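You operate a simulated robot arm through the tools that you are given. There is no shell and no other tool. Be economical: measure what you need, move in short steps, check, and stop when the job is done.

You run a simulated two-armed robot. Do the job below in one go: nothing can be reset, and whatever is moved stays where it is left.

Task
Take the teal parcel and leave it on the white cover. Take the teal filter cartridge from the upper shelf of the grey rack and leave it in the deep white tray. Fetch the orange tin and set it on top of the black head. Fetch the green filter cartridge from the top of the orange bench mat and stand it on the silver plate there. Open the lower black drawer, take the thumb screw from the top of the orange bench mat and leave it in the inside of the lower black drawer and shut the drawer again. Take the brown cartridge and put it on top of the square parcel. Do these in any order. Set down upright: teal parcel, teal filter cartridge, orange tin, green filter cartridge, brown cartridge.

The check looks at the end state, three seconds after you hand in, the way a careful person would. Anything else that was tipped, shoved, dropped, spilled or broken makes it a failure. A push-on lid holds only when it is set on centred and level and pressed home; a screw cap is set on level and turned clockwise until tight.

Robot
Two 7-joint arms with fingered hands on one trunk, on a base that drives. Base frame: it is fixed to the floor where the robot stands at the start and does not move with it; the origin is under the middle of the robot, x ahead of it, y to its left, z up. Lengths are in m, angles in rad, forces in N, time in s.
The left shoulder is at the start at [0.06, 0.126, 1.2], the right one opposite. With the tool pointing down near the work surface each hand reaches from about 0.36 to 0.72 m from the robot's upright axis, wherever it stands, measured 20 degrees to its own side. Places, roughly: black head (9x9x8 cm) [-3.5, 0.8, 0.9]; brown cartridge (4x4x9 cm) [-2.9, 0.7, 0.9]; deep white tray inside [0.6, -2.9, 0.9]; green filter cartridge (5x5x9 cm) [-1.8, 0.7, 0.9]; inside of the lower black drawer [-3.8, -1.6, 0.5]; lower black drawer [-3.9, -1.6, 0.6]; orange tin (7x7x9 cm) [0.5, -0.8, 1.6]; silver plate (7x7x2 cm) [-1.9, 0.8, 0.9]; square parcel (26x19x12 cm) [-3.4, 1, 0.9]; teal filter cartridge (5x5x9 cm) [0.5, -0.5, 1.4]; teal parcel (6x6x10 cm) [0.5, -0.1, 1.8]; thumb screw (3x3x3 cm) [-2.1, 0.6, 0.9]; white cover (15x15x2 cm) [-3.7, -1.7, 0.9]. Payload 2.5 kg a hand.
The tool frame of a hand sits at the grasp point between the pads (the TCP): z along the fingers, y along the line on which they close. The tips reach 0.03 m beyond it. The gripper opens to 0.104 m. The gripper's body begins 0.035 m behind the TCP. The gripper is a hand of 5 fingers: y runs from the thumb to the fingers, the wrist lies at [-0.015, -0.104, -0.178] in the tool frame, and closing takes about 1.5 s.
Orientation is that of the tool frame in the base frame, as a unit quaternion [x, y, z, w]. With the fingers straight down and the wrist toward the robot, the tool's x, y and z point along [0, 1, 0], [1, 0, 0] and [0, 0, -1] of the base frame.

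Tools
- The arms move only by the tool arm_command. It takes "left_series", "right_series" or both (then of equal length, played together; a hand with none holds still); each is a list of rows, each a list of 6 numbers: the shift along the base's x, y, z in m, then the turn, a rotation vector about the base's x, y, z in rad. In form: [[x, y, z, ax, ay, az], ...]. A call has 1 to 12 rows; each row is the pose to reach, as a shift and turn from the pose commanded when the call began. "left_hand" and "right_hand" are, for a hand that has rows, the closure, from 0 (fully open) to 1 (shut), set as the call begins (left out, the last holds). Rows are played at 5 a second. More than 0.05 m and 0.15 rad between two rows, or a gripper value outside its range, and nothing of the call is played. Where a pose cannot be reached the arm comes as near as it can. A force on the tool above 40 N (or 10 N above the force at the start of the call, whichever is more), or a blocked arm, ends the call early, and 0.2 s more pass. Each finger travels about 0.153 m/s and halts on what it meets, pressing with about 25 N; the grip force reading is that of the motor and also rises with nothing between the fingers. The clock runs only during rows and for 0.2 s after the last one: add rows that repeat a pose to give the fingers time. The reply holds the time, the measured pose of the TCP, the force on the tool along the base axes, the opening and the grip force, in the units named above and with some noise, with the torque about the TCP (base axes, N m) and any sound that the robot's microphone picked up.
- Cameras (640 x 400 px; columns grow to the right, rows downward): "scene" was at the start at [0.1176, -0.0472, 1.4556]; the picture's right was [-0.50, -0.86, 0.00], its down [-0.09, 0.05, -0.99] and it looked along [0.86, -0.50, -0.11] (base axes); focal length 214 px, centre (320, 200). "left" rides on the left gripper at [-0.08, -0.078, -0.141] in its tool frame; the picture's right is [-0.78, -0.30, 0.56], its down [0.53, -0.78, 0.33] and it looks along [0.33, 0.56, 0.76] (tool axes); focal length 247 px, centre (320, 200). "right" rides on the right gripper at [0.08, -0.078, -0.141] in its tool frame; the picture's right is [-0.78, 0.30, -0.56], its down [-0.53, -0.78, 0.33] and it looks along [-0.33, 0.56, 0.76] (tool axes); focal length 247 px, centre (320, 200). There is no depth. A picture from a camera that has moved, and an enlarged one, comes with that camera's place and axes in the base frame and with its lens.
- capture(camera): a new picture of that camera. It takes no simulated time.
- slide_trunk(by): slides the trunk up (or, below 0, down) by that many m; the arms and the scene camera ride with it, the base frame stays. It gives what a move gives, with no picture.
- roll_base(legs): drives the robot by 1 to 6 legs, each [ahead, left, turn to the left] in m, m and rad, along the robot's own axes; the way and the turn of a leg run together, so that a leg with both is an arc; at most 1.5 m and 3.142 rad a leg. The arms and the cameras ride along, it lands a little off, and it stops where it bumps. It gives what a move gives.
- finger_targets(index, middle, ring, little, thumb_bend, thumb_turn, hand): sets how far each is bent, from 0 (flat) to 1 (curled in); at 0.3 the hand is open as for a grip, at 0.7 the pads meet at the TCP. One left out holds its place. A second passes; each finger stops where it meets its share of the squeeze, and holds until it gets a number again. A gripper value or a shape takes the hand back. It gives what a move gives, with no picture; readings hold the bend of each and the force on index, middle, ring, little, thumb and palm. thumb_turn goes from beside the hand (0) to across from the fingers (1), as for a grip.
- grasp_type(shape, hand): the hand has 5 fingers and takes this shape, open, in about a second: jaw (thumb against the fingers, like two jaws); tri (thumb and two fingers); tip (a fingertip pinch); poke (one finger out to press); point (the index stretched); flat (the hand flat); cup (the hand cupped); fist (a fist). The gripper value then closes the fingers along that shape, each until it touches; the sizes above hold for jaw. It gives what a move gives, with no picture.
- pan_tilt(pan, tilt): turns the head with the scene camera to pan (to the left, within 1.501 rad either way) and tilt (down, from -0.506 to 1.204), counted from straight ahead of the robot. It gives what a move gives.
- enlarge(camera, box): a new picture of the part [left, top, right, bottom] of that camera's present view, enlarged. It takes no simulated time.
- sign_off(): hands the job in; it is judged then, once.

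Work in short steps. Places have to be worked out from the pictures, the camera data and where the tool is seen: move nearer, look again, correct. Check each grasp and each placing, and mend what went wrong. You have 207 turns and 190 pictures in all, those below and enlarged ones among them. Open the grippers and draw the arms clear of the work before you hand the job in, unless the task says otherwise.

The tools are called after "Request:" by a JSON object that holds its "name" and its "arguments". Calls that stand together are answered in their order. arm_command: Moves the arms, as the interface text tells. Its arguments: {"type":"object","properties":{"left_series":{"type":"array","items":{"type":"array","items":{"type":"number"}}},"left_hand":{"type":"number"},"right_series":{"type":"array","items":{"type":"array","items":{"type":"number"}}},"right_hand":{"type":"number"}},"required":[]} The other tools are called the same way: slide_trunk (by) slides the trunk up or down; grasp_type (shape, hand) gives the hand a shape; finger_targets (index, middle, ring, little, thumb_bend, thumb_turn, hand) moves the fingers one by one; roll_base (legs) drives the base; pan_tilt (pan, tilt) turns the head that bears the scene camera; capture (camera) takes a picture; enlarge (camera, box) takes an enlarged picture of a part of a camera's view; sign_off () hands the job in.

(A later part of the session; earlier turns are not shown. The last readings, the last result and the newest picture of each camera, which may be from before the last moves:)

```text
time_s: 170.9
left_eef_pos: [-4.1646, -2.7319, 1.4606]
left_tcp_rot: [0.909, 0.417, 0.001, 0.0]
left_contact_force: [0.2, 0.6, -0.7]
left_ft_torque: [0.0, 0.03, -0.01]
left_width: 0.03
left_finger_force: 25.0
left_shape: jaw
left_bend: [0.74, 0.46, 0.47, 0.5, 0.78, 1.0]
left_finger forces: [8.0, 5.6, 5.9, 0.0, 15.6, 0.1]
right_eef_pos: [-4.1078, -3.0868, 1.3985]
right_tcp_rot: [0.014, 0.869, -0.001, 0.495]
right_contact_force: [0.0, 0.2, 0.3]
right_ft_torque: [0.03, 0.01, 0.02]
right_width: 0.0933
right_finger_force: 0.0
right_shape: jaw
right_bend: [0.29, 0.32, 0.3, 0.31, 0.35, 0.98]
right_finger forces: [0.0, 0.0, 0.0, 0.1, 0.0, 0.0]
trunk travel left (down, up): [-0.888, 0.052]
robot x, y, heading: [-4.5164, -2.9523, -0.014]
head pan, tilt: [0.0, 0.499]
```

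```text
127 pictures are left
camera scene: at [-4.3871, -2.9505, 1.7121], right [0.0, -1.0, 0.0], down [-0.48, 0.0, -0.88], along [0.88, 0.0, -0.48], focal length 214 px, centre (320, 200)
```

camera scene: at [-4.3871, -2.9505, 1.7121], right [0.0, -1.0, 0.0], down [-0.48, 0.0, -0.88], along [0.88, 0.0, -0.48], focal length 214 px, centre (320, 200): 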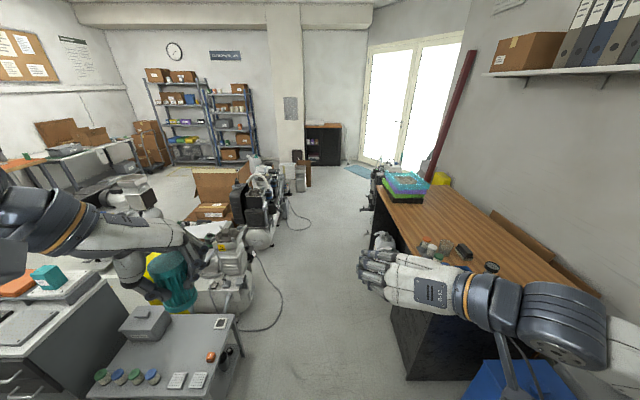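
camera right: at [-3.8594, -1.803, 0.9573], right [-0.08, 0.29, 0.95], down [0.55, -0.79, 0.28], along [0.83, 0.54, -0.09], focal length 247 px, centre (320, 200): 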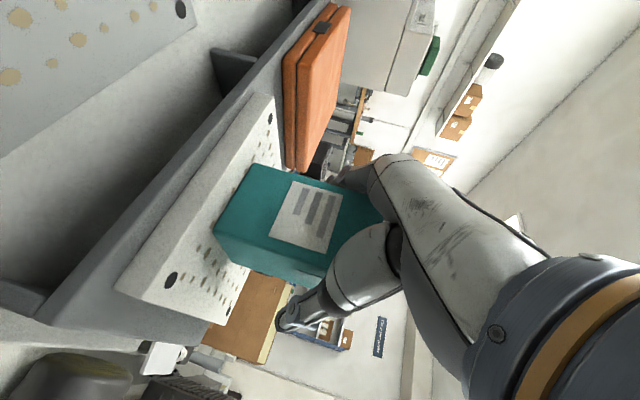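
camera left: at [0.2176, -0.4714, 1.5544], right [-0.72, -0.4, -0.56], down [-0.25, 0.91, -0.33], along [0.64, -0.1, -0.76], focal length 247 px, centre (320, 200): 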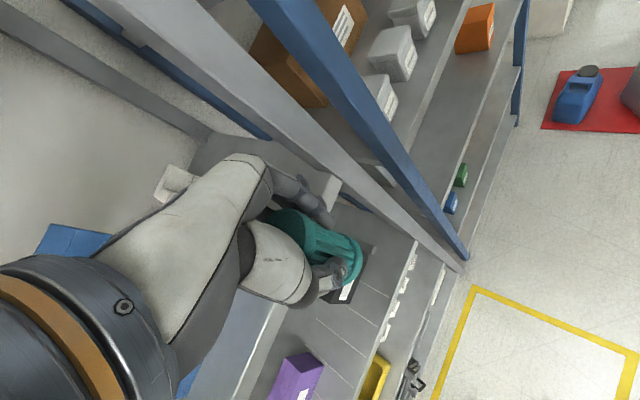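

Corridor ahead is clear (cable at left y≈-2.6, desk at right y≈-3.5). I drive along y≈-3.05.

Request:
{"name": "roll_base", "arguments": {"legs": [[0, -0.1, 0.01], [1.5, 0, 0], [1.3, 0, 0]]}}

Request:
{"name": "pan_tilt", "arguments": {"pan": 0.1, "tilt": 0.5}}

Request:
{"name": "capture", "arguments": {"camera": "scene"}}

```text
time_s: 185.1
left_eef_pos: [-1.3768, -2.8803, 1.4622]
left_tcp_rot: [0.917, 0.399, 0.001, -0.001]
left_contact_force: [-0.1, 0.9, -1.5]
left_ft_torque: [-0.04, 0.01, -0.01]
left_width: 0.0301
left_finger_force: 25.3
left_shape: jaw
left_bend: [0.74, 0.46, 0.47, 0.5, 0.78, 1.0]
left_finger forces: [7.8, 5.4, 5.9, 0.0, 15.7, 0.0]
right_eef_pos: [-1.3346, -3.2386, 1.4001]
right_tcp_rot: [0.032, 0.868, -0.011, 0.495]
right_contact_force: [0.0, -0.6, 0.6]
right_ft_torque: [0.01, 0.0, 0.03]
right_width: 0.0932
right_finger_force: 0.0
right_shape: jaw
right_bend: [0.29, 0.32, 0.3, 0.31, 0.35, 0.98]
right_finger forces: [0.0, 0.0, 0.0, 0.1, 0.0, 0.1]
trunk travel left (down, up): [-0.888, 0.052]
robot x, y, heading: [-1.7357, -3.0814, -0.044]
head pan, tilt: [0.0, 0.499]
```

```text
time_s: 185.8
left_eef_pos: [-1.3766, -2.8806, 1.4621]
left_tcp_rot: [0.917, 0.399, 0.001, 0.0]
left_contact_force: [-0.3, -0.8, -0.4]
left_ft_torque: [-0.04, 0.03, -0.01]
left_width: 0.0302
left_finger_force: 24.9
left_shape: jaw
left_bend: [0.74, 0.46, 0.47, 0.5, 0.78, 1.0]
left_finger forces: [7.8, 5.4, 5.8, 0.0, 15.8, 0.0]
right_eef_pos: [-1.3341, -3.2387, 1.4]
right_tcp_rot: [0.032, 0.868, -0.011, 0.496]
right_contact_force: [0.1, -0.6, 0.2]
right_ft_torque: [-0.01, 0.03, -0.01]
right_width: 0.0937
right_finger_force: 0.0
right_shape: jaw
right_bend: [0.29, 0.32, 0.3, 0.31, 0.35, 0.98]
right_finger forces: [0.0, 0.1, 0.1, 0.0, 0.1, 0.0]
trunk travel left (down, up): [-0.888, 0.052]
robot x, y, heading: [-1.7413, -3.0825, -0.047]
head pan, tilt: [0.099, 0.499]
```

```text
126 pictures are left
camera scene: at [-1.6081, -3.0814, 1.7121], right [0.05, -1.0, 0.0], down [-0.48, -0.03, -0.88], along [0.88, 0.05, -0.48], focal length 214 px, centre (320, 200)
```

scene: 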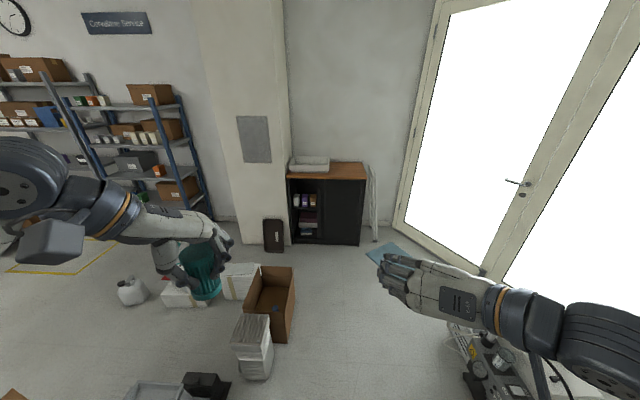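

Tray visible on the cabinet ahead near (0.62,-2.87). I straighten up and drive forward.

Request:
{"name": "roll_base", "arguments": {"legs": [[0, 0, 0.05], [1.3, 0, 0]]}}

Request:
{"name": "pan_tilt", "arguments": {"pan": 0.2, "tilt": 0.5}}

Request:
{"name": "capture", "arguments": {"camera": "scene"}}

```text
time_s: 192.8
left_eef_pos: [-0.0823, -2.8603, 1.4613]
left_tcp_rot: [0.907, 0.42, 0.001, 0.0]
left_contact_force: [0.2, -0.8, 0.0]
left_ft_torque: [0.0, -0.01, 0.0]
left_width: 0.0301
left_finger_force: 25.0
left_shape: jaw
left_bend: [0.74, 0.46, 0.47, 0.5, 0.78, 1.0]
left_finger forces: [7.8, 5.4, 5.9, 0.0, 15.7, 0.1]
right_eef_pos: [-0.0222, -3.215, 1.3995]
right_tcp_rot: [0.011, 0.869, 0.0, 0.495]
right_contact_force: [0.1, 0.0, 0.5]
right_ft_torque: [0.02, -0.03, 0.03]
right_width: 0.0935
right_finger_force: 0.1
right_shape: jaw
right_bend: [0.29, 0.32, 0.3, 0.31, 0.35, 0.98]
right_finger forces: [0.0, 0.0, 0.0, 0.0, 0.0, 0.0]
trunk travel left (down, up): [-0.888, 0.052]
robot x, y, heading: [-0.429, -3.0804, 0.004]
head pan, tilt: [0.099, 0.499]
```

```text
time_s: 193.4
left_eef_pos: [-0.0818, -2.8598, 1.4601]
left_tcp_rot: [0.908, 0.42, 0.0, -0.001]
left_contact_force: [-0.1, 0.6, -0.6]
left_ft_torque: [0.03, -0.01, 0.03]
left_width: 0.0303
left_finger_force: 24.8
left_shape: jaw
left_bend: [0.74, 0.46, 0.47, 0.5, 0.78, 1.0]
left_finger forces: [7.7, 5.5, 5.8, 0.0, 15.7, 0.0]
right_eef_pos: [-0.0231, -3.2153, 1.3994]
right_tcp_rot: [0.011, 0.868, 0.001, 0.496]
right_contact_force: [-1.0, 0.0, -0.1]
right_ft_torque: [0.04, -0.01, 0.02]
right_width: 0.0935
right_finger_force: 0.1
right_shape: jaw
right_bend: [0.29, 0.32, 0.3, 0.31, 0.35, 0.98]
right_finger forces: [0.1, 0.1, 0.0, 0.0, 0.0, 0.0]
trunk travel left (down, up): [-0.888, 0.052]
robot x, y, heading: [-0.4338, -3.0835, 0.005]
head pan, tilt: [0.201, 0.499]
```

```text
125 pictures are left
camera scene: at [-0.3046, -3.062, 1.7121], right [0.2, -0.98, 0.0], down [-0.47, -0.1, -0.88], along [0.86, 0.18, -0.48], focal length 214 px, centre (320, 200)
```

scene: 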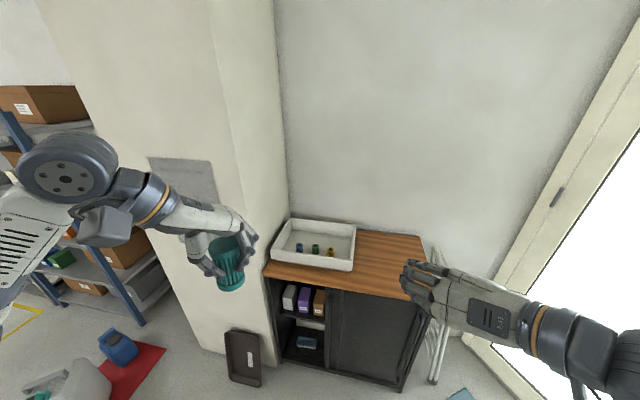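

Request:
{"name": "enlarge", "arguments": {"camera": "scene", "box": [240, 195, 400, 295]}}

```text
4.00 times, centred on (320, 245) of scene
camera zoom: at [-0.3046, -3.062, 1.7121], right [0.2, -0.98, 0.0], down [-0.47, -0.1, -0.88], along [0.86, 0.18, -0.48], focal length 858 px, centre (320, 20)
```

zoom: 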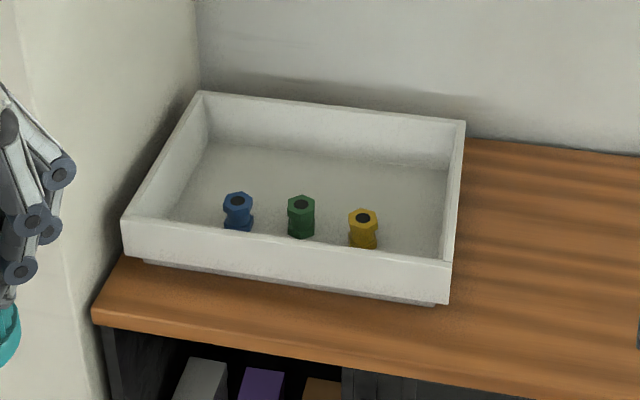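

Three small nuts stand in the tray's front half; the back half is free. I'll set the cartridge near (0.715,-2.94). First straighten the left hand's yaw to keep the elbow off the pillar, and lower the trunk.

Request:
{"name": "arm_command", "arguments": {"left_series": [[0.005, -0.005, 0, 0, 0, 0.125], [0.01, -0.01, 0, 0, 0, 0.25], [0.015, -0.015, 0, 0, 0, 0.375], [0.02, -0.02, 0, 0, 0, 0.5], [0.025, -0.025, 0, 0, 0, 0.625], [0.03, -0.03, 0, 0, 0, 0.74]]}}

Request:
{"name": "slide_trunk", "arguments": {"by": -0.28}}

Request:
{"name": "roll_base", "arguments": {"legs": [[0, -0.07, 0], [0.5, 0, 0]]}}

Request:
{"name": "pan_tilt", "arguments": {"pan": 0.2, "tilt": 0.6}}

Request:
{"name": "capture", "arguments": {"camera": "scene"}}

Request:
{"name": "capture", "arguments": {"camera": "left"}}

```text
time_s: 194.8
left_eef_pos: [-0.0516, -2.8906, 1.4621]
left_tcp_rot: [0.693, 0.721, 0.001, -0.001]
left_contact_force: [0.3, 0.2, -0.1]
left_ft_torque: [0.03, -0.01, 0.01]
left_width: 0.0299
left_finger_force: 24.8
left_shape: jaw
left_bend: [0.74, 0.46, 0.46, 0.5, 0.78, 1.0]
left_finger forces: [7.8, 5.5, 5.8, 0.0, 15.8, 0.1]
right_eef_pos: [-0.0222, -3.2157, 1.399]
right_tcp_rot: [0.011, 0.868, 0.001, 0.496]
right_contact_force: [-0.6, 0.5, -0.5]
right_ft_torque: [0.01, -0.01, 0.0]
right_width: 0.0935
right_finger_force: 0.0
right_shape: jaw
right_bend: [0.29, 0.32, 0.3, 0.31, 0.35, 0.98]
right_finger forces: [0.1, 0.0, 0.0, 0.0, 0.0, 0.1]
trunk travel left (down, up): [-0.888, 0.052]
robot x, y, heading: [-0.433, -3.0785, 0.003]
head pan, tilt: [0.201, 0.499]
```

```text
time_s: 197.7
left_eef_pos: [-0.051, -2.8896, 1.181]
left_tcp_rot: [0.694, 0.72, 0.0, 0.0]
left_contact_force: [0.5, -0.5, -0.6]
left_ft_torque: [0.0, -0.01, 0.0]
left_width: 0.0302
left_finger_force: 24.4
left_shape: jaw
left_bend: [0.74, 0.46, 0.46, 0.5, 0.78, 1.0]
left_finger forces: [7.8, 5.5, 5.9, 0.0, 15.6, 0.0]
right_eef_pos: [-0.0218, -3.2146, 1.1198]
right_tcp_rot: [0.01, 0.869, 0.001, 0.495]
right_contact_force: [-0.3, -0.4, 0.3]
right_ft_torque: [0.01, 0.03, 0.03]
right_width: 0.0934
right_finger_force: 0.0
right_shape: jaw
right_bend: [0.29, 0.32, 0.3, 0.31, 0.35, 0.98]
right_finger forces: [0.1, 0.1, 0.0, 0.1, 0.0, 0.0]
trunk travel left (down, up): [-0.608, 0.332]
robot x, y, heading: [-0.4344, -3.0776, -0.001]
head pan, tilt: [0.201, 0.499]
```

```text
time_s: 201.2
left_eef_pos: [0.4553, -2.9615, 1.1813]
left_tcp_rot: [0.694, 0.72, 0.0, -0.001]
left_contact_force: [0.3, 0.0, -1.0]
left_ft_torque: [-0.02, 0.01, -0.04]
left_width: 0.03
left_finger_force: 25.6
left_shape: jaw
left_bend: [0.74, 0.46, 0.46, 0.5, 0.78, 1.0]
left_finger forces: [7.9, 5.4, 5.8, 0.0, 15.6, 0.0]
right_eef_pos: [0.4846, -3.2848, 1.1195]
right_tcp_rot: [0.011, 0.869, 0.001, 0.495]
right_contact_force: [0.5, 0.9, 0.3]
right_ft_torque: [0.02, 0.03, 0.04]
right_width: 0.0937
right_finger_force: 0.1
right_shape: jaw
right_bend: [0.29, 0.32, 0.3, 0.31, 0.35, 0.98]
right_finger forces: [0.0, 0.1, 0.1, 0.1, 0.0, 0.0]
trunk travel left (down, up): [-0.608, 0.332]
robot x, y, heading: [0.071, -3.1484, -0.001]
head pan, tilt: [0.201, 0.499]
```

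```text
time_s: 201.9
left_eef_pos: [0.4546, -2.9598, 1.182]
left_tcp_rot: [0.695, 0.719, 0.0, 0.0]
left_contact_force: [0.0, -0.3, -1.1]
left_ft_torque: [0.01, 0.0, -0.01]
left_width: 0.0301
left_finger_force: 25.7
left_shape: jaw
left_bend: [0.74, 0.46, 0.46, 0.5, 0.78, 1.0]
left_finger forces: [7.7, 5.5, 5.8, 0.0, 15.6, 0.0]
right_eef_pos: [0.4846, -3.2843, 1.1195]
right_tcp_rot: [0.012, 0.869, 0.001, 0.496]
right_contact_force: [0.0, 0.5, 0.3]
right_ft_torque: [-0.01, -0.02, -0.01]
right_width: 0.0934
right_finger_force: 0.1
right_shape: jaw
right_bend: [0.29, 0.32, 0.3, 0.31, 0.35, 0.98]
right_finger forces: [0.0, 0.1, 0.0, 0.1, 0.0, 0.0]
trunk travel left (down, up): [-0.608, 0.332]
robot x, y, heading: [0.0749, -3.1456, 0.003]
head pan, tilt: [0.201, 0.6]
```

```text
123 pictures are left
camera scene: at [0.1988, -3.132, 1.4231], right [0.2, -0.98, 0.0], down [-0.55, -0.11, -0.83], along [0.81, 0.16, -0.56], focal length 214 px, centre (320, 200)
```

scene: 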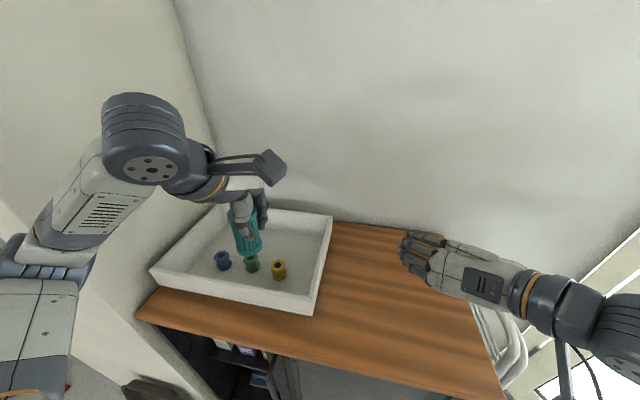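

```text
122 pictures are left
camera left: at [0.3802, -3.0433, 1.3228], right [-0.27, -0.79, -0.56], down [-0.79, 0.51, -0.33], along [0.54, 0.35, -0.76], focal length 247 px, centre (320, 200)
```

left: 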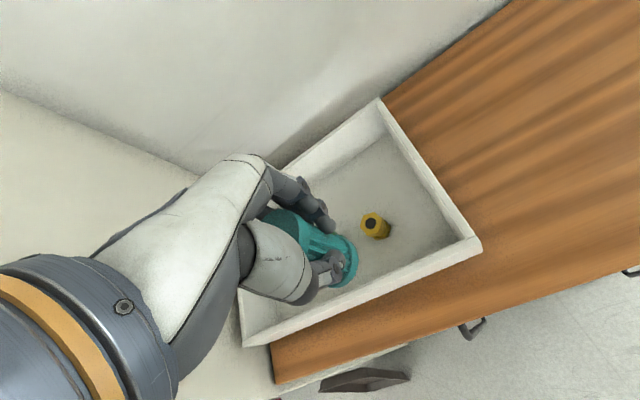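

Request:
{"name": "enlarge", "arguments": {"camera": "scene", "box": [140, 190, 380, 340]}}

```text
2.67 times, centred on (260, 265) of scene
camera zoom: at [0.1988, -3.132, 1.4231], right [0.2, -0.98, 0.0], down [-0.55, -0.11, -0.83], along [0.81, 0.16, -0.56], focal length 572 px, centre (480, 27)
```

zoom: 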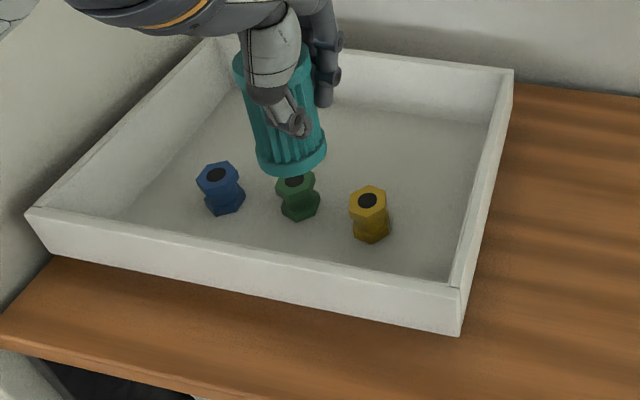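

Tray: rim z≈0.98, x 0.456–0.749, y -3.06…-2.65; nuts at x≈0.53. I move the cartridge over (0.645,-2.93).

Request:
{"name": "arm_command", "arguments": {"left_series": [[0.04, 0.005, 0, 0, 0, 0], [0.08, 0.01, 0, 0, 0, 0], [0.12, 0.016, 0, 0, 0, 0], [0.16, 0.022, 0, 0, 0, 0], [0.19, 0.028, -0.02, 0, 0, 0], [0.19, 0.028, -0.06, 0, 0, 0], [0.19, 0.028, -0.1, 0, 0, 0]]}}

Request:
{"name": "enlarge", "arguments": {"camera": "scene", "box": [140, 190, 380, 340]}}

Request:
{"name": "capture", "arguments": {"camera": "left"}}

```text
time_s: 203.5
left_eef_pos: [0.6463, -2.9299, 1.0816]
left_tcp_rot: [0.694, 0.719, 0.001, 0.0]
left_contact_force: [-0.3, 0.3, -0.9]
left_ft_torque: [-0.01, -0.02, 0.01]
left_width: 0.0301
left_finger_force: 25.1
left_shape: jaw
left_bend: [0.74, 0.46, 0.46, 0.5, 0.78, 1.0]
left_finger forces: [7.8, 5.6, 5.8, 0.0, 15.6, 0.0]
right_eef_pos: [0.4829, -3.2843, 1.1197]
right_tcp_rot: [0.011, 0.869, 0.001, 0.495]
right_contact_force: [0.2, 0.0, 0.2]
right_ft_torque: [0.01, -0.04, 0.01]
right_width: 0.0934
right_finger_force: 0.1
right_shape: jaw
right_bend: [0.29, 0.32, 0.3, 0.31, 0.35, 0.98]
right_finger forces: [0.1, 0.0, 0.0, 0.0, 0.0, 0.0]
trunk travel left (down, up): [-0.608, 0.332]
robot x, y, heading: [0.078, -3.1492, -0.001]
head pan, tilt: [0.201, 0.6]
```

```text
2.67 times, centred on (260, 265) of scene
camera zoom: at [0.1991, -3.1318, 1.423], right [0.2, -0.98, 0.0], down [-0.55, -0.11, -0.82], along [0.81, 0.16, -0.57], focal length 572 px, centre (480, 27)
```

zoom: 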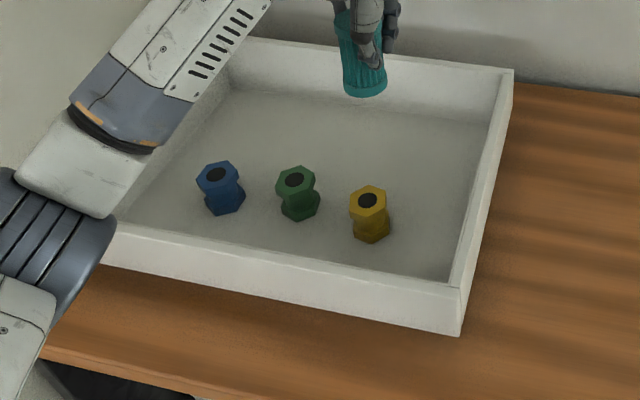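

```text
119 pictures are left
camera left: at [0.5725, -3.0134, 1.2224], right [-0.27, -0.78, -0.56], down [-0.79, 0.51, -0.33], along [0.54, 0.36, -0.76], focal length 247 px, centre (320, 200)
```

left: 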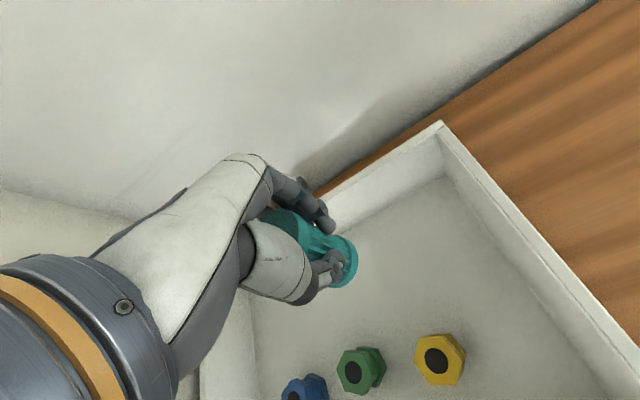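

Lined up in the free back area. I lower to just above the tray floor, then in small steps.

Request:
{"name": "arm_command", "arguments": {"left_series": [[0, 0, -0.035, 0, 0, 0], [0, 0, -0.07, 0, 0, 0], [0, 0, -0.088, 0, 0, 0], [0, 0, -0.092, 0, 0, 0], [0, 0, -0.096, 0, 0, 0]]}}

Request:
{"name": "enlarge", "arguments": {"camera": "scene", "box": [140, 190, 380, 340]}}

```text
time_s: 204.7
left_eef_pos: [0.6453, -2.933, 0.9862]
left_tcp_rot: [0.695, 0.719, 0.001, -0.001]
left_contact_force: [0.9, -0.1, -0.6]
left_ft_torque: [-0.02, 0.02, -0.01]
left_width: 0.0303
left_finger_force: 24.8
left_shape: jaw
left_bend: [0.74, 0.46, 0.46, 0.5, 0.78, 1.0]
left_finger forces: [7.8, 5.5, 5.8, 0.2, 15.5, 0.0]
right_eef_pos: [0.4819, -3.2852, 1.1195]
right_tcp_rot: [0.012, 0.868, 0.001, 0.496]
right_contact_force: [0.1, 0.2, 0.5]
right_ft_torque: [0.0, 0.02, 0.0]
right_width: 0.0936
right_finger_force: 0.0
right_shape: jaw
right_bend: [0.29, 0.32, 0.3, 0.31, 0.35, 0.98]
right_finger forces: [0.1, 0.1, 0.1, 0.0, 0.0, 0.1]
trunk travel left (down, up): [-0.608, 0.332]
robot x, y, heading: [0.0767, -3.1505, 0.003]
head pan, tilt: [0.201, 0.6]
```

```text
2.67 times, centred on (260, 265) of scene
camera zoom: at [0.1989, -3.1319, 1.423], right [0.2, -0.98, 0.0], down [-0.55, -0.11, -0.83], along [0.81, 0.16, -0.56], focal length 572 px, centre (480, 27)
```

zoom: 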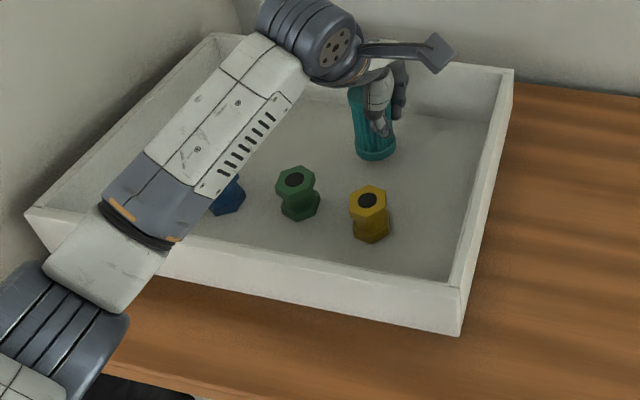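

Request:
{"name": "arm_command", "arguments": {"left_series": [[0, 0, -0.003, 0, 0, 0], [0, 0, -0.006, 0, 0, 0], [0, 0, -0.009, 0, 0, 0]]}}

```text
time_s: 205.5
left_eef_pos: [0.6452, -2.9328, 0.9754]
left_tcp_rot: [0.695, 0.719, 0.0, -0.001]
left_contact_force: [0.0, -0.1, -0.6]
left_ft_torque: [-0.02, 0.0, 0.02]
left_width: 0.0299
left_finger_force: 24.8
left_shape: jaw
left_bend: [0.74, 0.46, 0.46, 0.5, 0.78, 1.0]
left_finger forces: [7.9, 5.5, 5.8, 0.1, 15.5, 0.1]
right_eef_pos: [0.4831, -3.2847, 1.1192]
right_tcp_rot: [0.012, 0.869, 0.0, 0.495]
right_contact_force: [0.1, -0.7, -0.6]
right_ft_torque: [-0.04, -0.01, -0.03]
right_width: 0.0932
right_finger_force: 0.0
right_shape: jaw
right_bend: [0.29, 0.32, 0.3, 0.31, 0.35, 0.98]
right_finger forces: [0.1, 0.0, 0.0, 0.0, 0.0, 0.0]
trunk travel left (down, up): [-0.608, 0.332]
robot x, y, heading: [0.0741, -3.1476, 0.003]
head pan, tilt: [0.201, 0.6]
```

Request:
{"name": "arm_command", "arguments": {"left_series": [[0, 0, -0.003, 0, 0, 0], [0, 0, -0.006, 0, 0, 0], [0, 0, -0.009, 0, 0, 0]]}}

Request:
{"name": "capture", "arguments": {"camera": "left"}}

```text
time_s: 206.3
left_eef_pos: [0.6439, -2.9326, 0.9703]
left_tcp_rot: [0.694, 0.719, 0.003, 0.003]
left_contact_force: [-2.5, 0.1, 10.4]
left_ft_torque: [0.11, -0.09, 0.03]
left_width: 0.0303
left_finger_force: 24.7
left_shape: jaw
left_bend: [0.74, 0.46, 0.46, 0.5, 0.78, 1.0]
left_finger forces: [8.2, 5.6, 6.0, 0.1, 17.9, 0.0]
right_eef_pos: [0.4831, -3.2849, 1.1204]
right_tcp_rot: [0.011, 0.868, 0.001, 0.496]
right_contact_force: [0.0, 0.0, 0.2]
right_ft_torque: [-0.01, 0.02, 0.01]
right_width: 0.0934
right_finger_force: 0.0
right_shape: jaw
right_bend: [0.29, 0.32, 0.3, 0.31, 0.35, 0.98]
right_finger forces: [0.0, 0.1, 0.0, 0.0, 0.0, 0.0]
trunk travel left (down, up): [-0.608, 0.332]
robot x, y, heading: [0.0687, -3.1484, -0.0]
head pan, tilt: [0.201, 0.6]
```

```text
117 pictures are left
camera left: at [0.5691, -3.0154, 1.1112], right [-0.26, -0.79, -0.56], down [-0.79, 0.51, -0.34], along [0.55, 0.35, -0.76], focal length 247 px, centre (320, 200)
```

left: 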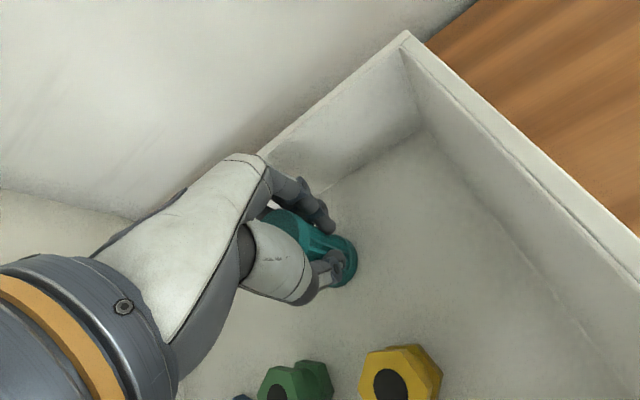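

Contact (10 N). Ease up 3 mm and open.

Request:
{"name": "arm_command", "arguments": {"left_series": [[0, 0, 0.003, 0, 0, 0], [0, 0, 0.003, 0, 0, 0], [0, 0, 0.003, 0, 0, 0], [0, 0, 0.003, 0, 0, 0], [0, 0, 0.003, 0, 0, 0], [0, 0, 0.003, 0, 0, 0]], "left_hand": 0.05}}

Request:
{"name": "capture", "arguments": {"camera": "left"}}

```text
time_s: 207.7
left_eef_pos: [0.6452, -2.9311, 0.9697]
left_tcp_rot: [0.694, 0.72, 0.002, 0.001]
left_contact_force: [0.9, 0.0, 0.5]
left_ft_torque: [0.0, 0.0, 0.03]
left_width: 0.0984
left_finger_force: 0.1
left_shape: jaw
left_bend: [0.32, 0.31, 0.3, 0.31, 0.31, 0.98]
left_finger forces: [0.1, 0.0, 0.0, 0.0, 0.0, 0.0]
right_eef_pos: [0.4829, -3.285, 1.1192]
right_tcp_rot: [0.012, 0.868, 0.0, 0.496]
right_contact_force: [0.0, 0.5, 0.4]
right_ft_torque: [0.02, 0.02, 0.03]
right_width: 0.0932
right_finger_force: 0.1
right_shape: jaw
right_bend: [0.29, 0.32, 0.3, 0.31, 0.35, 0.98]
right_finger forces: [0.0, 0.1, 0.2, 0.1, 0.0, 0.1]
trunk travel left (down, up): [-0.608, 0.332]
robot x, y, heading: [0.0755, -3.1453, 0.002]
head pan, tilt: [0.201, 0.6]
```

```text
116 pictures are left
camera left: at [0.57, -3.015, 1.1116], right [-0.27, -0.79, -0.56], down [-0.79, 0.51, -0.33], along [0.54, 0.35, -0.76], focal length 247 px, centre (320, 200)
```

left: 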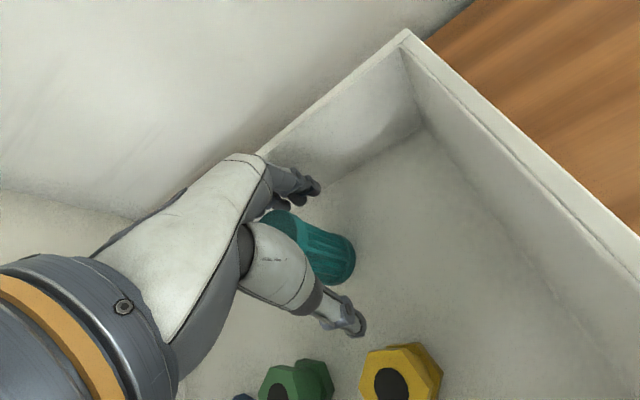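

Released and standing. Raise straight up, then draw back.

Request:
{"name": "arm_command", "arguments": {"left_series": [[0, 0, 0.03, 0, 0, 0], [0, 0, 0.07, 0, 0, 0], [0, 0, 0.11, 0, 0, 0], [0, 0, 0.15, 0, 0, 0], [-0.04, 0, 0.18, 0, 0, 0], [-0.08, 0, 0.2, 0, 0, 0], [-0.12, 0, 0.21, 0, 0, 0], [-0.16, 0, 0.21, 0, 0, 0]]}}

Request:
{"name": "enlarge", "arguments": {"camera": "scene", "box": [140, 190, 380, 340]}}

```text
time_s: 209.5
left_eef_pos: [0.4844, -2.9308, 1.18]
left_tcp_rot: [0.695, 0.719, 0.001, -0.001]
left_contact_force: [-0.1, 0.9, -1.4]
left_ft_torque: [0.01, 0.0, -0.02]
left_width: 0.0985
left_finger_force: 0.0
left_shape: jaw
left_bend: [0.32, 0.31, 0.3, 0.31, 0.31, 0.98]
left_finger forces: [0.0, 0.0, 0.0, 0.0, 0.1, 0.1]
right_eef_pos: [0.4825, -3.2849, 1.12]
right_tcp_rot: [0.011, 0.868, 0.0, 0.496]
right_contact_force: [0.8, -0.6, -0.2]
right_ft_torque: [-0.01, -0.03, 0.01]
right_width: 0.0934
right_finger_force: 0.1
right_shape: jaw
right_bend: [0.29, 0.32, 0.3, 0.31, 0.35, 0.98]
right_finger forces: [0.1, 0.0, 0.0, 0.0, 0.0, 0.0]
trunk travel left (down, up): [-0.608, 0.332]
robot x, y, heading: [0.0771, -3.1528, 0.0]
head pan, tilt: [0.201, 0.6]
```

```text
2.67 times, centred on (260, 265) of scene
camera zoom: at [0.1982, -3.1317, 1.4231], right [0.2, -0.98, 0.0], down [-0.55, -0.11, -0.83], along [0.81, 0.16, -0.56], focal length 572 px, centre (480, 27)
```

zoom: 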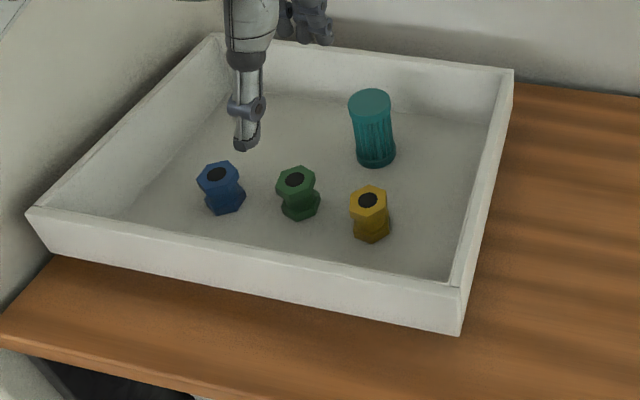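

Teal cartridge is upright in the tray. Now back west: retreat, raise trunk, turn around and follow the corridor.

Request:
{"name": "roll_base", "arguments": {"legs": [[-0.6, 0, 0], [0, 0.06, 1.57], [0, 0, 1.57]]}}

Request:
{"name": "slide_trunk", "arguments": {"by": 0.28}}

Request:
{"name": "pan_tilt", "arguments": {"pan": 0.0, "tilt": 0.5}}

Request:
{"name": "capture", "arguments": {"camera": "scene"}}

```text
time_s: 220.6
left_eef_pos: [-0.9754, -3.3268, 1.179]
left_tcp_rot: [0.72, -0.694, 0.001, 0.001]
left_contact_force: [-0.5, 0.3, 0.0]
left_ft_torque: [-0.01, -0.02, -0.01]
left_width: 0.0984
left_finger_force: 0.0
left_shape: jaw
left_bend: [0.32, 0.31, 0.3, 0.31, 0.31, 0.98]
left_finger forces: [0.0, 0.0, 0.0, 0.1, 0.0, 0.0]
right_eef_pos: [-0.9756, -2.9743, 1.119]
right_tcp_rot: [0.868, -0.011, -0.496, 0.001]
right_contact_force: [0.0, -0.2, -0.2]
right_ft_torque: [0.01, 0.02, -0.02]
right_width: 0.0937
right_finger_force: 0.0
right_shape: jaw
right_bend: [0.29, 0.32, 0.3, 0.31, 0.35, 0.98]
right_finger forces: [0.0, 0.0, 0.1, 0.0, 0.1, 0.0]
trunk travel left (down, up): [-0.608, 0.332]
robot x, y, heading: [-0.5674, -3.1066, -3.141]
head pan, tilt: [0.201, 0.6]
```

```text
time_s: 223.4
left_eef_pos: [-0.9764, -3.3266, 1.4594]
left_tcp_rot: [0.72, -0.694, 0.0, 0.001]
left_contact_force: [-0.3, 0.5, 0.2]
left_ft_torque: [-0.01, -0.01, 0.02]
left_width: 0.0984
left_finger_force: 0.0
left_shape: jaw
left_bend: [0.32, 0.31, 0.3, 0.31, 0.31, 0.98]
left_finger forces: [0.0, 0.0, 0.0, 0.1, 0.1, 0.0]
right_eef_pos: [-0.9758, -2.9742, 1.3996]
right_tcp_rot: [0.868, -0.011, -0.496, 0.001]
right_contact_force: [0.5, -0.1, -0.1]
right_ft_torque: [0.02, -0.02, -0.02]
right_width: 0.0938
right_finger_force: 0.0
right_shape: jaw
right_bend: [0.29, 0.32, 0.3, 0.31, 0.35, 0.98]
right_finger forces: [0.0, 0.0, 0.0, 0.1, 0.0, 0.0]
trunk travel left (down, up): [-0.888, 0.052]
robot x, y, heading: [-0.5633, -3.1093, -3.138]
head pan, tilt: [0.201, 0.6]
```

```text
time_s: 224.1
left_eef_pos: [-0.9762, -3.3265, 1.4604]
left_tcp_rot: [0.72, -0.694, 0.0, 0.001]
left_contact_force: [-0.2, 0.4, 0.2]
left_ft_torque: [-0.01, 0.01, -0.02]
left_width: 0.0985
left_finger_force: 0.1
left_shape: jaw
left_bend: [0.32, 0.31, 0.3, 0.31, 0.31, 0.98]
left_finger forces: [0.0, 0.0, 0.0, 0.1, 0.0, 0.1]
right_eef_pos: [-0.9761, -2.9735, 1.3985]
right_tcp_rot: [0.868, -0.01, -0.497, 0.001]
right_contact_force: [-0.1, 0.4, -0.2]
right_ft_torque: [0.02, 0.0, 0.0]
right_width: 0.0936
right_finger_force: 0.1
right_shape: jaw
right_bend: [0.29, 0.32, 0.3, 0.31, 0.35, 0.98]
right_finger forces: [0.0, 0.0, 0.1, 0.0, 0.0, 0.1]
trunk travel left (down, up): [-0.888, 0.052]
robot x, y, heading: [-0.5679, -3.1067, -3.139]
head pan, tilt: [0.0, 0.499]
```

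```text
114 pictures are left
camera scene: at [-0.6991, -3.11, 1.7121], right [0.0, 1.0, 0.0], down [0.48, 0.0, -0.88], along [-0.88, 0.0, -0.48], focal length 214 px, centre (320, 200)
```

scene: 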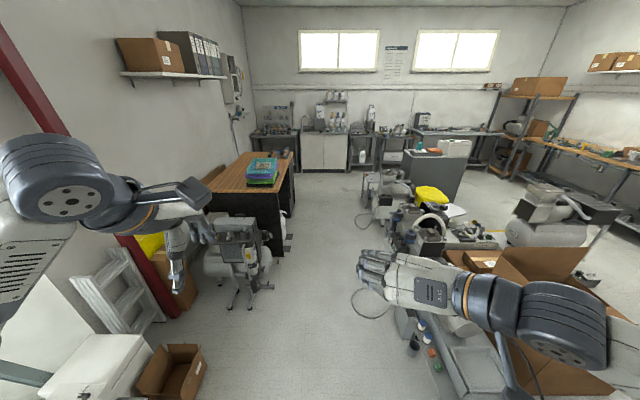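

Corridor is open. Drive west to x≈-4.5, then turn north.

Request:
{"name": "roll_base", "arguments": {"legs": [[0, -0.05, 0], [1.45, 0, 0], [1.45, 0, 0]]}}

```text
time_s: 238.6
left_eef_pos: [-3.8562, -3.3179, 1.4625]
left_tcp_rot: [0.727, -0.686, 0.0, 0.001]
left_contact_force: [0.0, 0.3, -0.1]
left_ft_torque: [0.02, -0.01, -0.01]
left_width: 0.0986
left_finger_force: 0.0
left_shape: jaw
left_bend: [0.32, 0.31, 0.3, 0.31, 0.31, 0.98]
left_finger forces: [0.1, 0.1, 0.1, 0.1, 0.0, 0.0]
right_eef_pos: [-3.864, -2.9652, 1.3999]
right_tcp_rot: [0.868, -0.001, -0.496, 0.007]
right_contact_force: [-0.1, 0.1, -0.6]
right_ft_torque: [0.02, 0.07, 0.02]
right_width: 0.0934
right_finger_force: 0.0
right_shape: jaw
right_bend: [0.29, 0.32, 0.3, 0.31, 0.35, 0.98]
right_finger forces: [0.0, 0.0, 0.0, 0.0, 0.0, 0.1]
trunk travel left (down, up): [-0.888, 0.052]
robot x, y, heading: [-3.4527, -3.0946, -3.118]
head pan, tilt: [0.0, 0.499]
```

Request:
{"name": "roll_base", "arguments": {"legs": [[1.07, 0, 0], [0, 0, -1.595], [1.5, 0, 0], [1.5, 0, 0]]}}

Request:
{"name": "pan_tilt", "arguments": {"pan": -0.4, "tilt": 0.4}}

Request:
{"name": "capture", "arguments": {"camera": "scene"}}

```text
time_s: 262.1
left_eef_pos: [-4.7419, 0.3013, 1.4604]
left_tcp_rot: [-0.013, 1.0, 0.001, -0.001]
left_contact_force: [-0.1, 0.0, 0.4]
left_ft_torque: [-0.01, 0.01, 0.01]
left_width: 0.0984
left_finger_force: 0.2
left_shape: jaw
left_bend: [0.32, 0.31, 0.3, 0.31, 0.31, 0.98]
left_finger forces: [0.0, 0.1, 0.0, 0.0, 0.0, 0.0]
right_eef_pos: [-4.3885, 0.2961, 1.3988]
right_tcp_rot: [-0.603, 0.625, 0.349, 0.352]
right_contact_force: [-0.6, -0.2, -0.3]
right_ft_torque: [0.01, 0.02, -0.01]
right_width: 0.0935
right_finger_force: 0.1
right_shape: jaw
right_bend: [0.29, 0.32, 0.3, 0.31, 0.35, 0.98]
right_finger forces: [0.0, 0.1, 0.0, 0.0, 0.1, 0.1]
trunk travel left (down, up): [-0.888, 0.052]
robot x, y, heading: [-4.5302, -0.1096, 1.562]
head pan, tilt: [0.0, 0.499]
```

```text
time_s: 262.9
left_eef_pos: [-4.7419, 0.3021, 1.4595]
left_tcp_rot: [-0.012, 1.0, 0.001, 0.0]
left_contact_force: [-0.4, 0.5, -0.2]
left_ft_torque: [-0.02, 0.01, 0.0]
left_width: 0.0985
left_finger_force: 0.0
left_shape: jaw
left_bend: [0.32, 0.31, 0.3, 0.31, 0.31, 0.98]
left_finger forces: [0.0, 0.1, 0.0, 0.0, 0.1, 0.0]
right_eef_pos: [-4.3876, 0.2964, 1.3996]
right_tcp_rot: [-0.602, 0.625, 0.35, 0.352]
right_contact_force: [0.0, -0.8, 0.1]
right_ft_torque: [0.0, -0.02, 0.0]
right_width: 0.0934
right_finger_force: 0.0
right_shape: jaw
right_bend: [0.29, 0.32, 0.3, 0.31, 0.35, 0.98]
right_finger forces: [0.1, 0.0, 0.0, 0.0, 0.1, 0.1]
trunk travel left (down, up): [-0.888, 0.052]
robot x, y, heading: [-4.5254, -0.1076, 1.563]
head pan, tilt: [-0.4, 0.4]
```

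```text
113 pictures are left
camera scene: at [-4.4936, 0.0129, 1.7213], right [0.92, -0.4, 0.0], down [-0.16, -0.36, -0.92], along [0.37, 0.84, -0.39], focal length 214 px, centre (320, 200)
```

scene: 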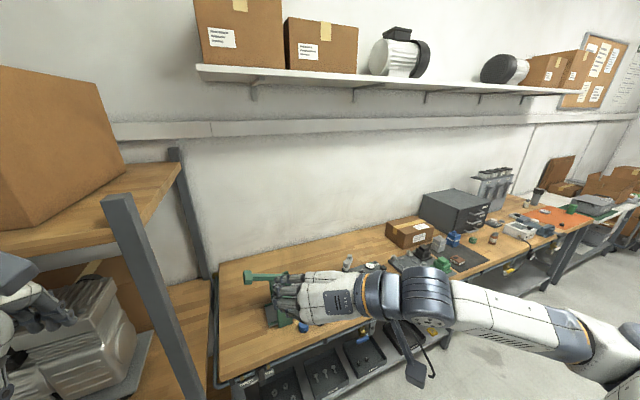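

I'm facing the bench; strafe east along it to view the parcel, head and brown cartridge.

Request:
{"name": "roll_base", "arguments": {"legs": [[0, -1.25, 0.01]]}}

Request:
{"name": "pan_tilt", "arguments": {"pan": 0.0, "tilt": 0.65}}

Request:
{"name": "capture", "arguments": {"camera": "scene"}}

```text
time_s: 269.2
left_eef_pos: [-3.5052, 0.2888, 1.4606]
left_tcp_rot: [-0.012, 1.0, 0.001, 0.0]
left_contact_force: [-0.5, 0.6, -0.4]
left_ft_torque: [0.0, 0.0, -0.03]
left_width: 0.0988
left_finger_force: 0.1
left_shape: jaw
left_bend: [0.32, 0.31, 0.3, 0.31, 0.31, 0.98]
left_finger forces: [0.1, 0.0, 0.0, 0.0, 0.1, 0.1]
right_eef_pos: [-3.1521, 0.283, 1.4002]
right_tcp_rot: [-0.603, 0.625, 0.349, 0.352]
right_contact_force: [-0.2, 0.8, 1.0]
right_ft_torque: [0.0, 0.02, 0.01]
right_width: 0.0938
right_finger_force: 0.0
right_shape: jaw
right_bend: [0.29, 0.32, 0.3, 0.31, 0.35, 0.98]
right_finger forces: [0.0, 0.0, 0.0, 0.1, 0.0, 0.0]
trunk travel left (down, up): [-0.888, 0.052]
robot x, y, heading: [-3.2919, -0.1233, 1.563]
head pan, tilt: [-0.4, 0.4]
```

```text
time_s: 270.1
left_eef_pos: [-3.506, 0.2876, 1.4607]
left_tcp_rot: [-0.012, 1.0, 0.002, 0.0]
left_contact_force: [-0.4, 0.4, 0.1]
left_ft_torque: [-0.01, -0.02, 0.02]
left_width: 0.0985
left_finger_force: 0.1
left_shape: jaw
left_bend: [0.32, 0.31, 0.3, 0.31, 0.31, 0.98]
left_finger forces: [0.0, 0.0, 0.0, 0.0, 0.0, 0.0]
right_eef_pos: [-3.151, 0.2833, 1.3998]
right_tcp_rot: [-0.603, 0.625, 0.349, 0.353]
right_contact_force: [0.3, -0.3, -0.3]
right_ft_torque: [-0.02, 0.0, -0.02]
right_width: 0.0937
right_finger_force: 0.1
right_shape: jaw
right_bend: [0.29, 0.32, 0.3, 0.31, 0.35, 0.98]
right_finger forces: [0.0, 0.1, 0.0, 0.0, 0.0, 0.1]
trunk travel left (down, up): [-0.888, 0.052]
robot x, y, heading: [-3.2928, -0.1228, 1.565]
head pan, tilt: [0.0, 0.649]
```

```text
112 pictures are left
camera scene: at [-3.2929, 0.0016, 1.6988], right [1.0, -0.01, 0.0], down [-0.01, -0.6, -0.8], along [0.01, 0.8, -0.6], focal length 214 px, centre (320, 200)
```

scene: 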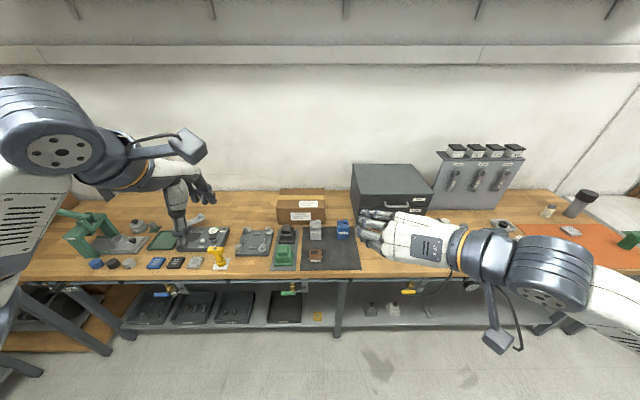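

Request:
{"name": "enlarge", "arguments": {"camera": "scene", "box": [200, 175, 400, 300]}}

```text
3.20 times, centred on (300, 238) of scene
camera zoom: at [-3.2929, 0.0016, 1.6988], right [1.0, -0.01, 0.0], down [-0.01, -0.6, -0.8], along [0.01, 0.8, -0.6], focal length 686 px, centre (384, 80)
```

zoom: 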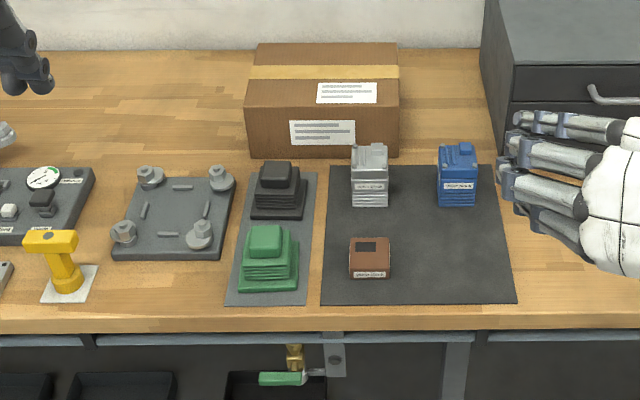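

The cardboard box is the square parcel, the black stepped module the head. The brown cartridge must be hidden behind my right hand; I strafe right.

Request:
{"name": "roll_base", "arguments": {"legs": [[0, -0.58, 0.005]]}}

Request:
{"name": "capture", "arguments": {"camera": "scene"}}

```text
time_s: 273.4
left_eef_pos: [-2.93, 0.2829, 1.4603]
left_tcp_rot: [-0.015, 1.0, 0.0, -0.001]
left_contact_force: [-0.4, 0.2, 0.6]
left_ft_torque: [0.02, 0.02, 0.03]
left_width: 0.0985
left_finger_force: 0.0
left_shape: jaw
left_bend: [0.32, 0.31, 0.3, 0.31, 0.31, 0.98]
left_finger forces: [0.0, 0.0, 0.0, 0.0, 0.0, 0.0]
right_eef_pos: [-2.5767, 0.2788, 1.3994]
right_tcp_rot: [-0.604, 0.624, 0.35, 0.352]
right_contact_force: [-0.4, 0.7, 1.4]
right_ft_torque: [0.01, -0.01, 0.0]
right_width: 0.0936
right_finger_force: 0.1
right_shape: jaw
right_bend: [0.29, 0.32, 0.3, 0.31, 0.35, 0.98]
right_finger forces: [0.0, 0.1, 0.0, 0.0, 0.1, 0.0]
trunk travel left (down, up): [-0.888, 0.052]
robot x, y, heading: [-2.7164, -0.1317, 1.565]
head pan, tilt: [0.0, 0.649]
```

```text
110 pictures are left
camera scene: at [-2.7163, -0.003, 1.6988], right [1.0, -0.01, 0.0], down [0.0, -0.6, -0.8], along [0.0, 0.8, -0.6], focal length 214 px, centre (320, 200)
```

scene: 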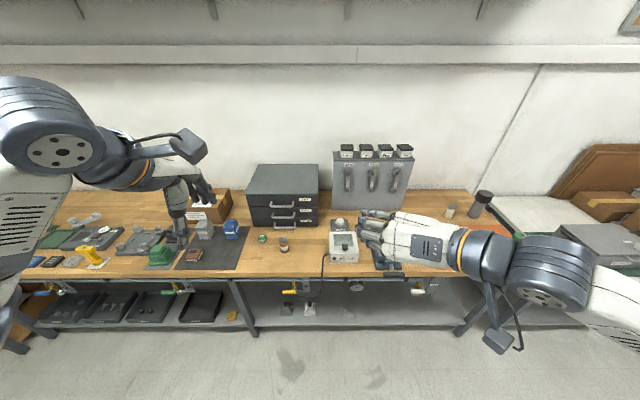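

Request:
{"name": "enlarge", "arguments": {"camera": "scene", "box": [200, 190, 360, 290]}}

```text
4.00 times, centred on (280, 240) of scene
camera zoom: at [-2.7163, -0.003, 1.6988], right [1.0, -0.01, 0.0], down [0.0, -0.6, -0.8], along [0.0, 0.8, -0.6], focal length 858 px, centre (480, 40)
```

zoom: 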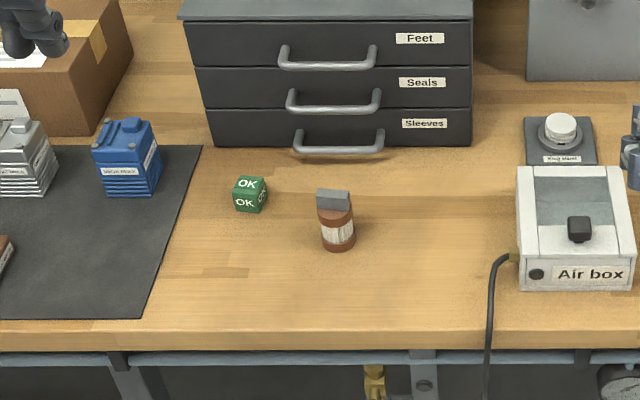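

Brown cartridge found at about (-2.89, 0.69) on the bench (z≈0.85). I lower the trunk and roll up to the bench.

Request:
{"name": "slide_trunk", "arguments": {"by": -0.28}}

Request:
{"name": "roll_base", "arguments": {"legs": [[0.26, 0, 0.005]]}}

Request:
{"name": "pan_tilt", "arguments": {"pan": 0.15, "tilt": 0.75}}

Request:
{"name": "capture", "arguments": {"camera": "scene"}}

Request:
{"name": "capture", "arguments": {"camera": "left"}}

```text
time_s: 276.2
left_eef_pos: [-2.9299, 0.2833, 1.1813]
left_tcp_rot: [-0.015, 1.0, 0.001, -0.001]
left_contact_force: [-0.2, 0.1, 0.0]
left_ft_torque: [-0.04, 0.01, 0.03]
left_width: 0.0984
left_finger_force: 0.1
left_shape: jaw
left_bend: [0.32, 0.31, 0.3, 0.31, 0.31, 0.98]
left_finger forces: [0.1, 0.0, 0.0, 0.0, 0.0, 0.0]
right_eef_pos: [-2.5761, 0.2794, 1.1206]
right_tcp_rot: [-0.604, 0.624, 0.35, 0.352]
right_contact_force: [-1.0, -0.3, -0.4]
right_ft_torque: [0.0, 0.02, 0.01]
right_width: 0.0933
right_finger_force: 0.0
right_shape: jaw
right_bend: [0.29, 0.32, 0.3, 0.31, 0.35, 0.98]
right_finger forces: [0.1, 0.0, 0.0, 0.0, 0.1, 0.0]
trunk travel left (down, up): [-0.608, 0.332]
robot x, y, heading: [-2.7158, -0.128, 1.564]
head pan, tilt: [0.0, 0.649]
```

```text
time_s: 278.0
left_eef_pos: [-2.9321, 0.538, 1.1793]
left_tcp_rot: [-0.018, 1.0, -0.001, -0.001]
left_contact_force: [0.2, 0.8, -0.2]
left_ft_torque: [-0.04, -0.02, -0.02]
left_width: 0.0986
left_finger_force: 0.0
left_shape: jaw
left_bend: [0.32, 0.31, 0.3, 0.31, 0.31, 0.98]
left_finger forces: [0.0, 0.1, 0.0, 0.1, 0.0, 0.0]
right_eef_pos: [-2.578, 0.5373, 1.1195]
right_tcp_rot: [-0.606, 0.622, 0.351, 0.349]
right_contact_force: [0.0, 0.9, 0.0]
right_ft_torque: [0.0, 0.0, 0.02]
right_width: 0.0934
right_finger_force: 0.1
right_shape: jaw
right_bend: [0.29, 0.32, 0.3, 0.31, 0.35, 0.98]
right_finger forces: [0.0, 0.0, 0.0, 0.1, 0.1, 0.0]
trunk travel left (down, up): [-0.608, 0.332]
robot x, y, heading: [-2.714, 0.1272, 1.573]
head pan, tilt: [0.0, 0.649]
```

```text
time_s: 278.7
left_eef_pos: [-2.9328, 0.5395, 1.18]
left_tcp_rot: [-0.018, 1.0, 0.002, -0.002]
left_contact_force: [-0.5, 0.5, -0.4]
left_ft_torque: [-0.04, 0.0, -0.02]
left_width: 0.0986
left_finger_force: 0.1
left_shape: jaw
left_bend: [0.32, 0.31, 0.3, 0.31, 0.31, 0.98]
left_finger forces: [0.0, 0.0, 0.0, 0.1, 0.0, 0.0]
right_eef_pos: [-2.5789, 0.5371, 1.1203]
right_tcp_rot: [-0.607, 0.621, 0.352, 0.351]
right_contact_force: [-0.5, 0.1, -0.3]
right_ft_torque: [-0.01, 0.01, 0.02]
right_width: 0.0936
right_finger_force: 0.0
right_shape: jaw
right_bend: [0.29, 0.32, 0.3, 0.31, 0.35, 0.98]
right_finger forces: [0.0, 0.1, 0.0, 0.0, 0.1, 0.0]
trunk travel left (down, up): [-0.608, 0.332]
robot x, y, heading: [-2.7141, 0.1284, 1.574]
head pan, tilt: [0.15, 0.75]
```

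```text
108 pictures are left
camera scene: at [-2.7289, 0.2486, 1.4102], right [0.99, 0.15, 0.0], down [0.1, -0.67, -0.73], along [-0.11, 0.72, -0.68], focal length 214 px, centre (320, 200)
```

scene: 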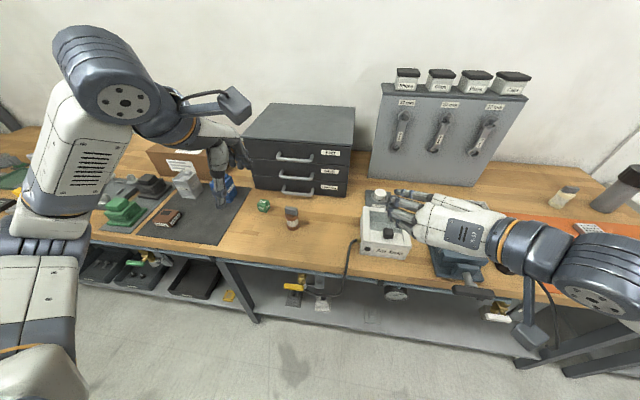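

```text
107 pictures are left
camera left: at [-2.8491, 0.463, 1.3217], right [0.79, -0.27, -0.56], down [-0.51, -0.8, -0.33], along [-0.36, 0.54, -0.76], focal length 247 px, centre (320, 200)
```

left: 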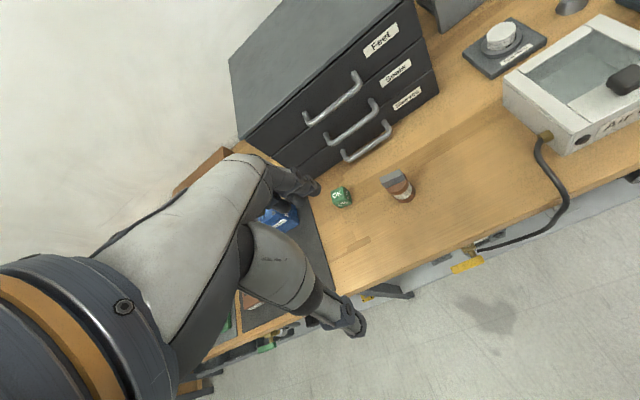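

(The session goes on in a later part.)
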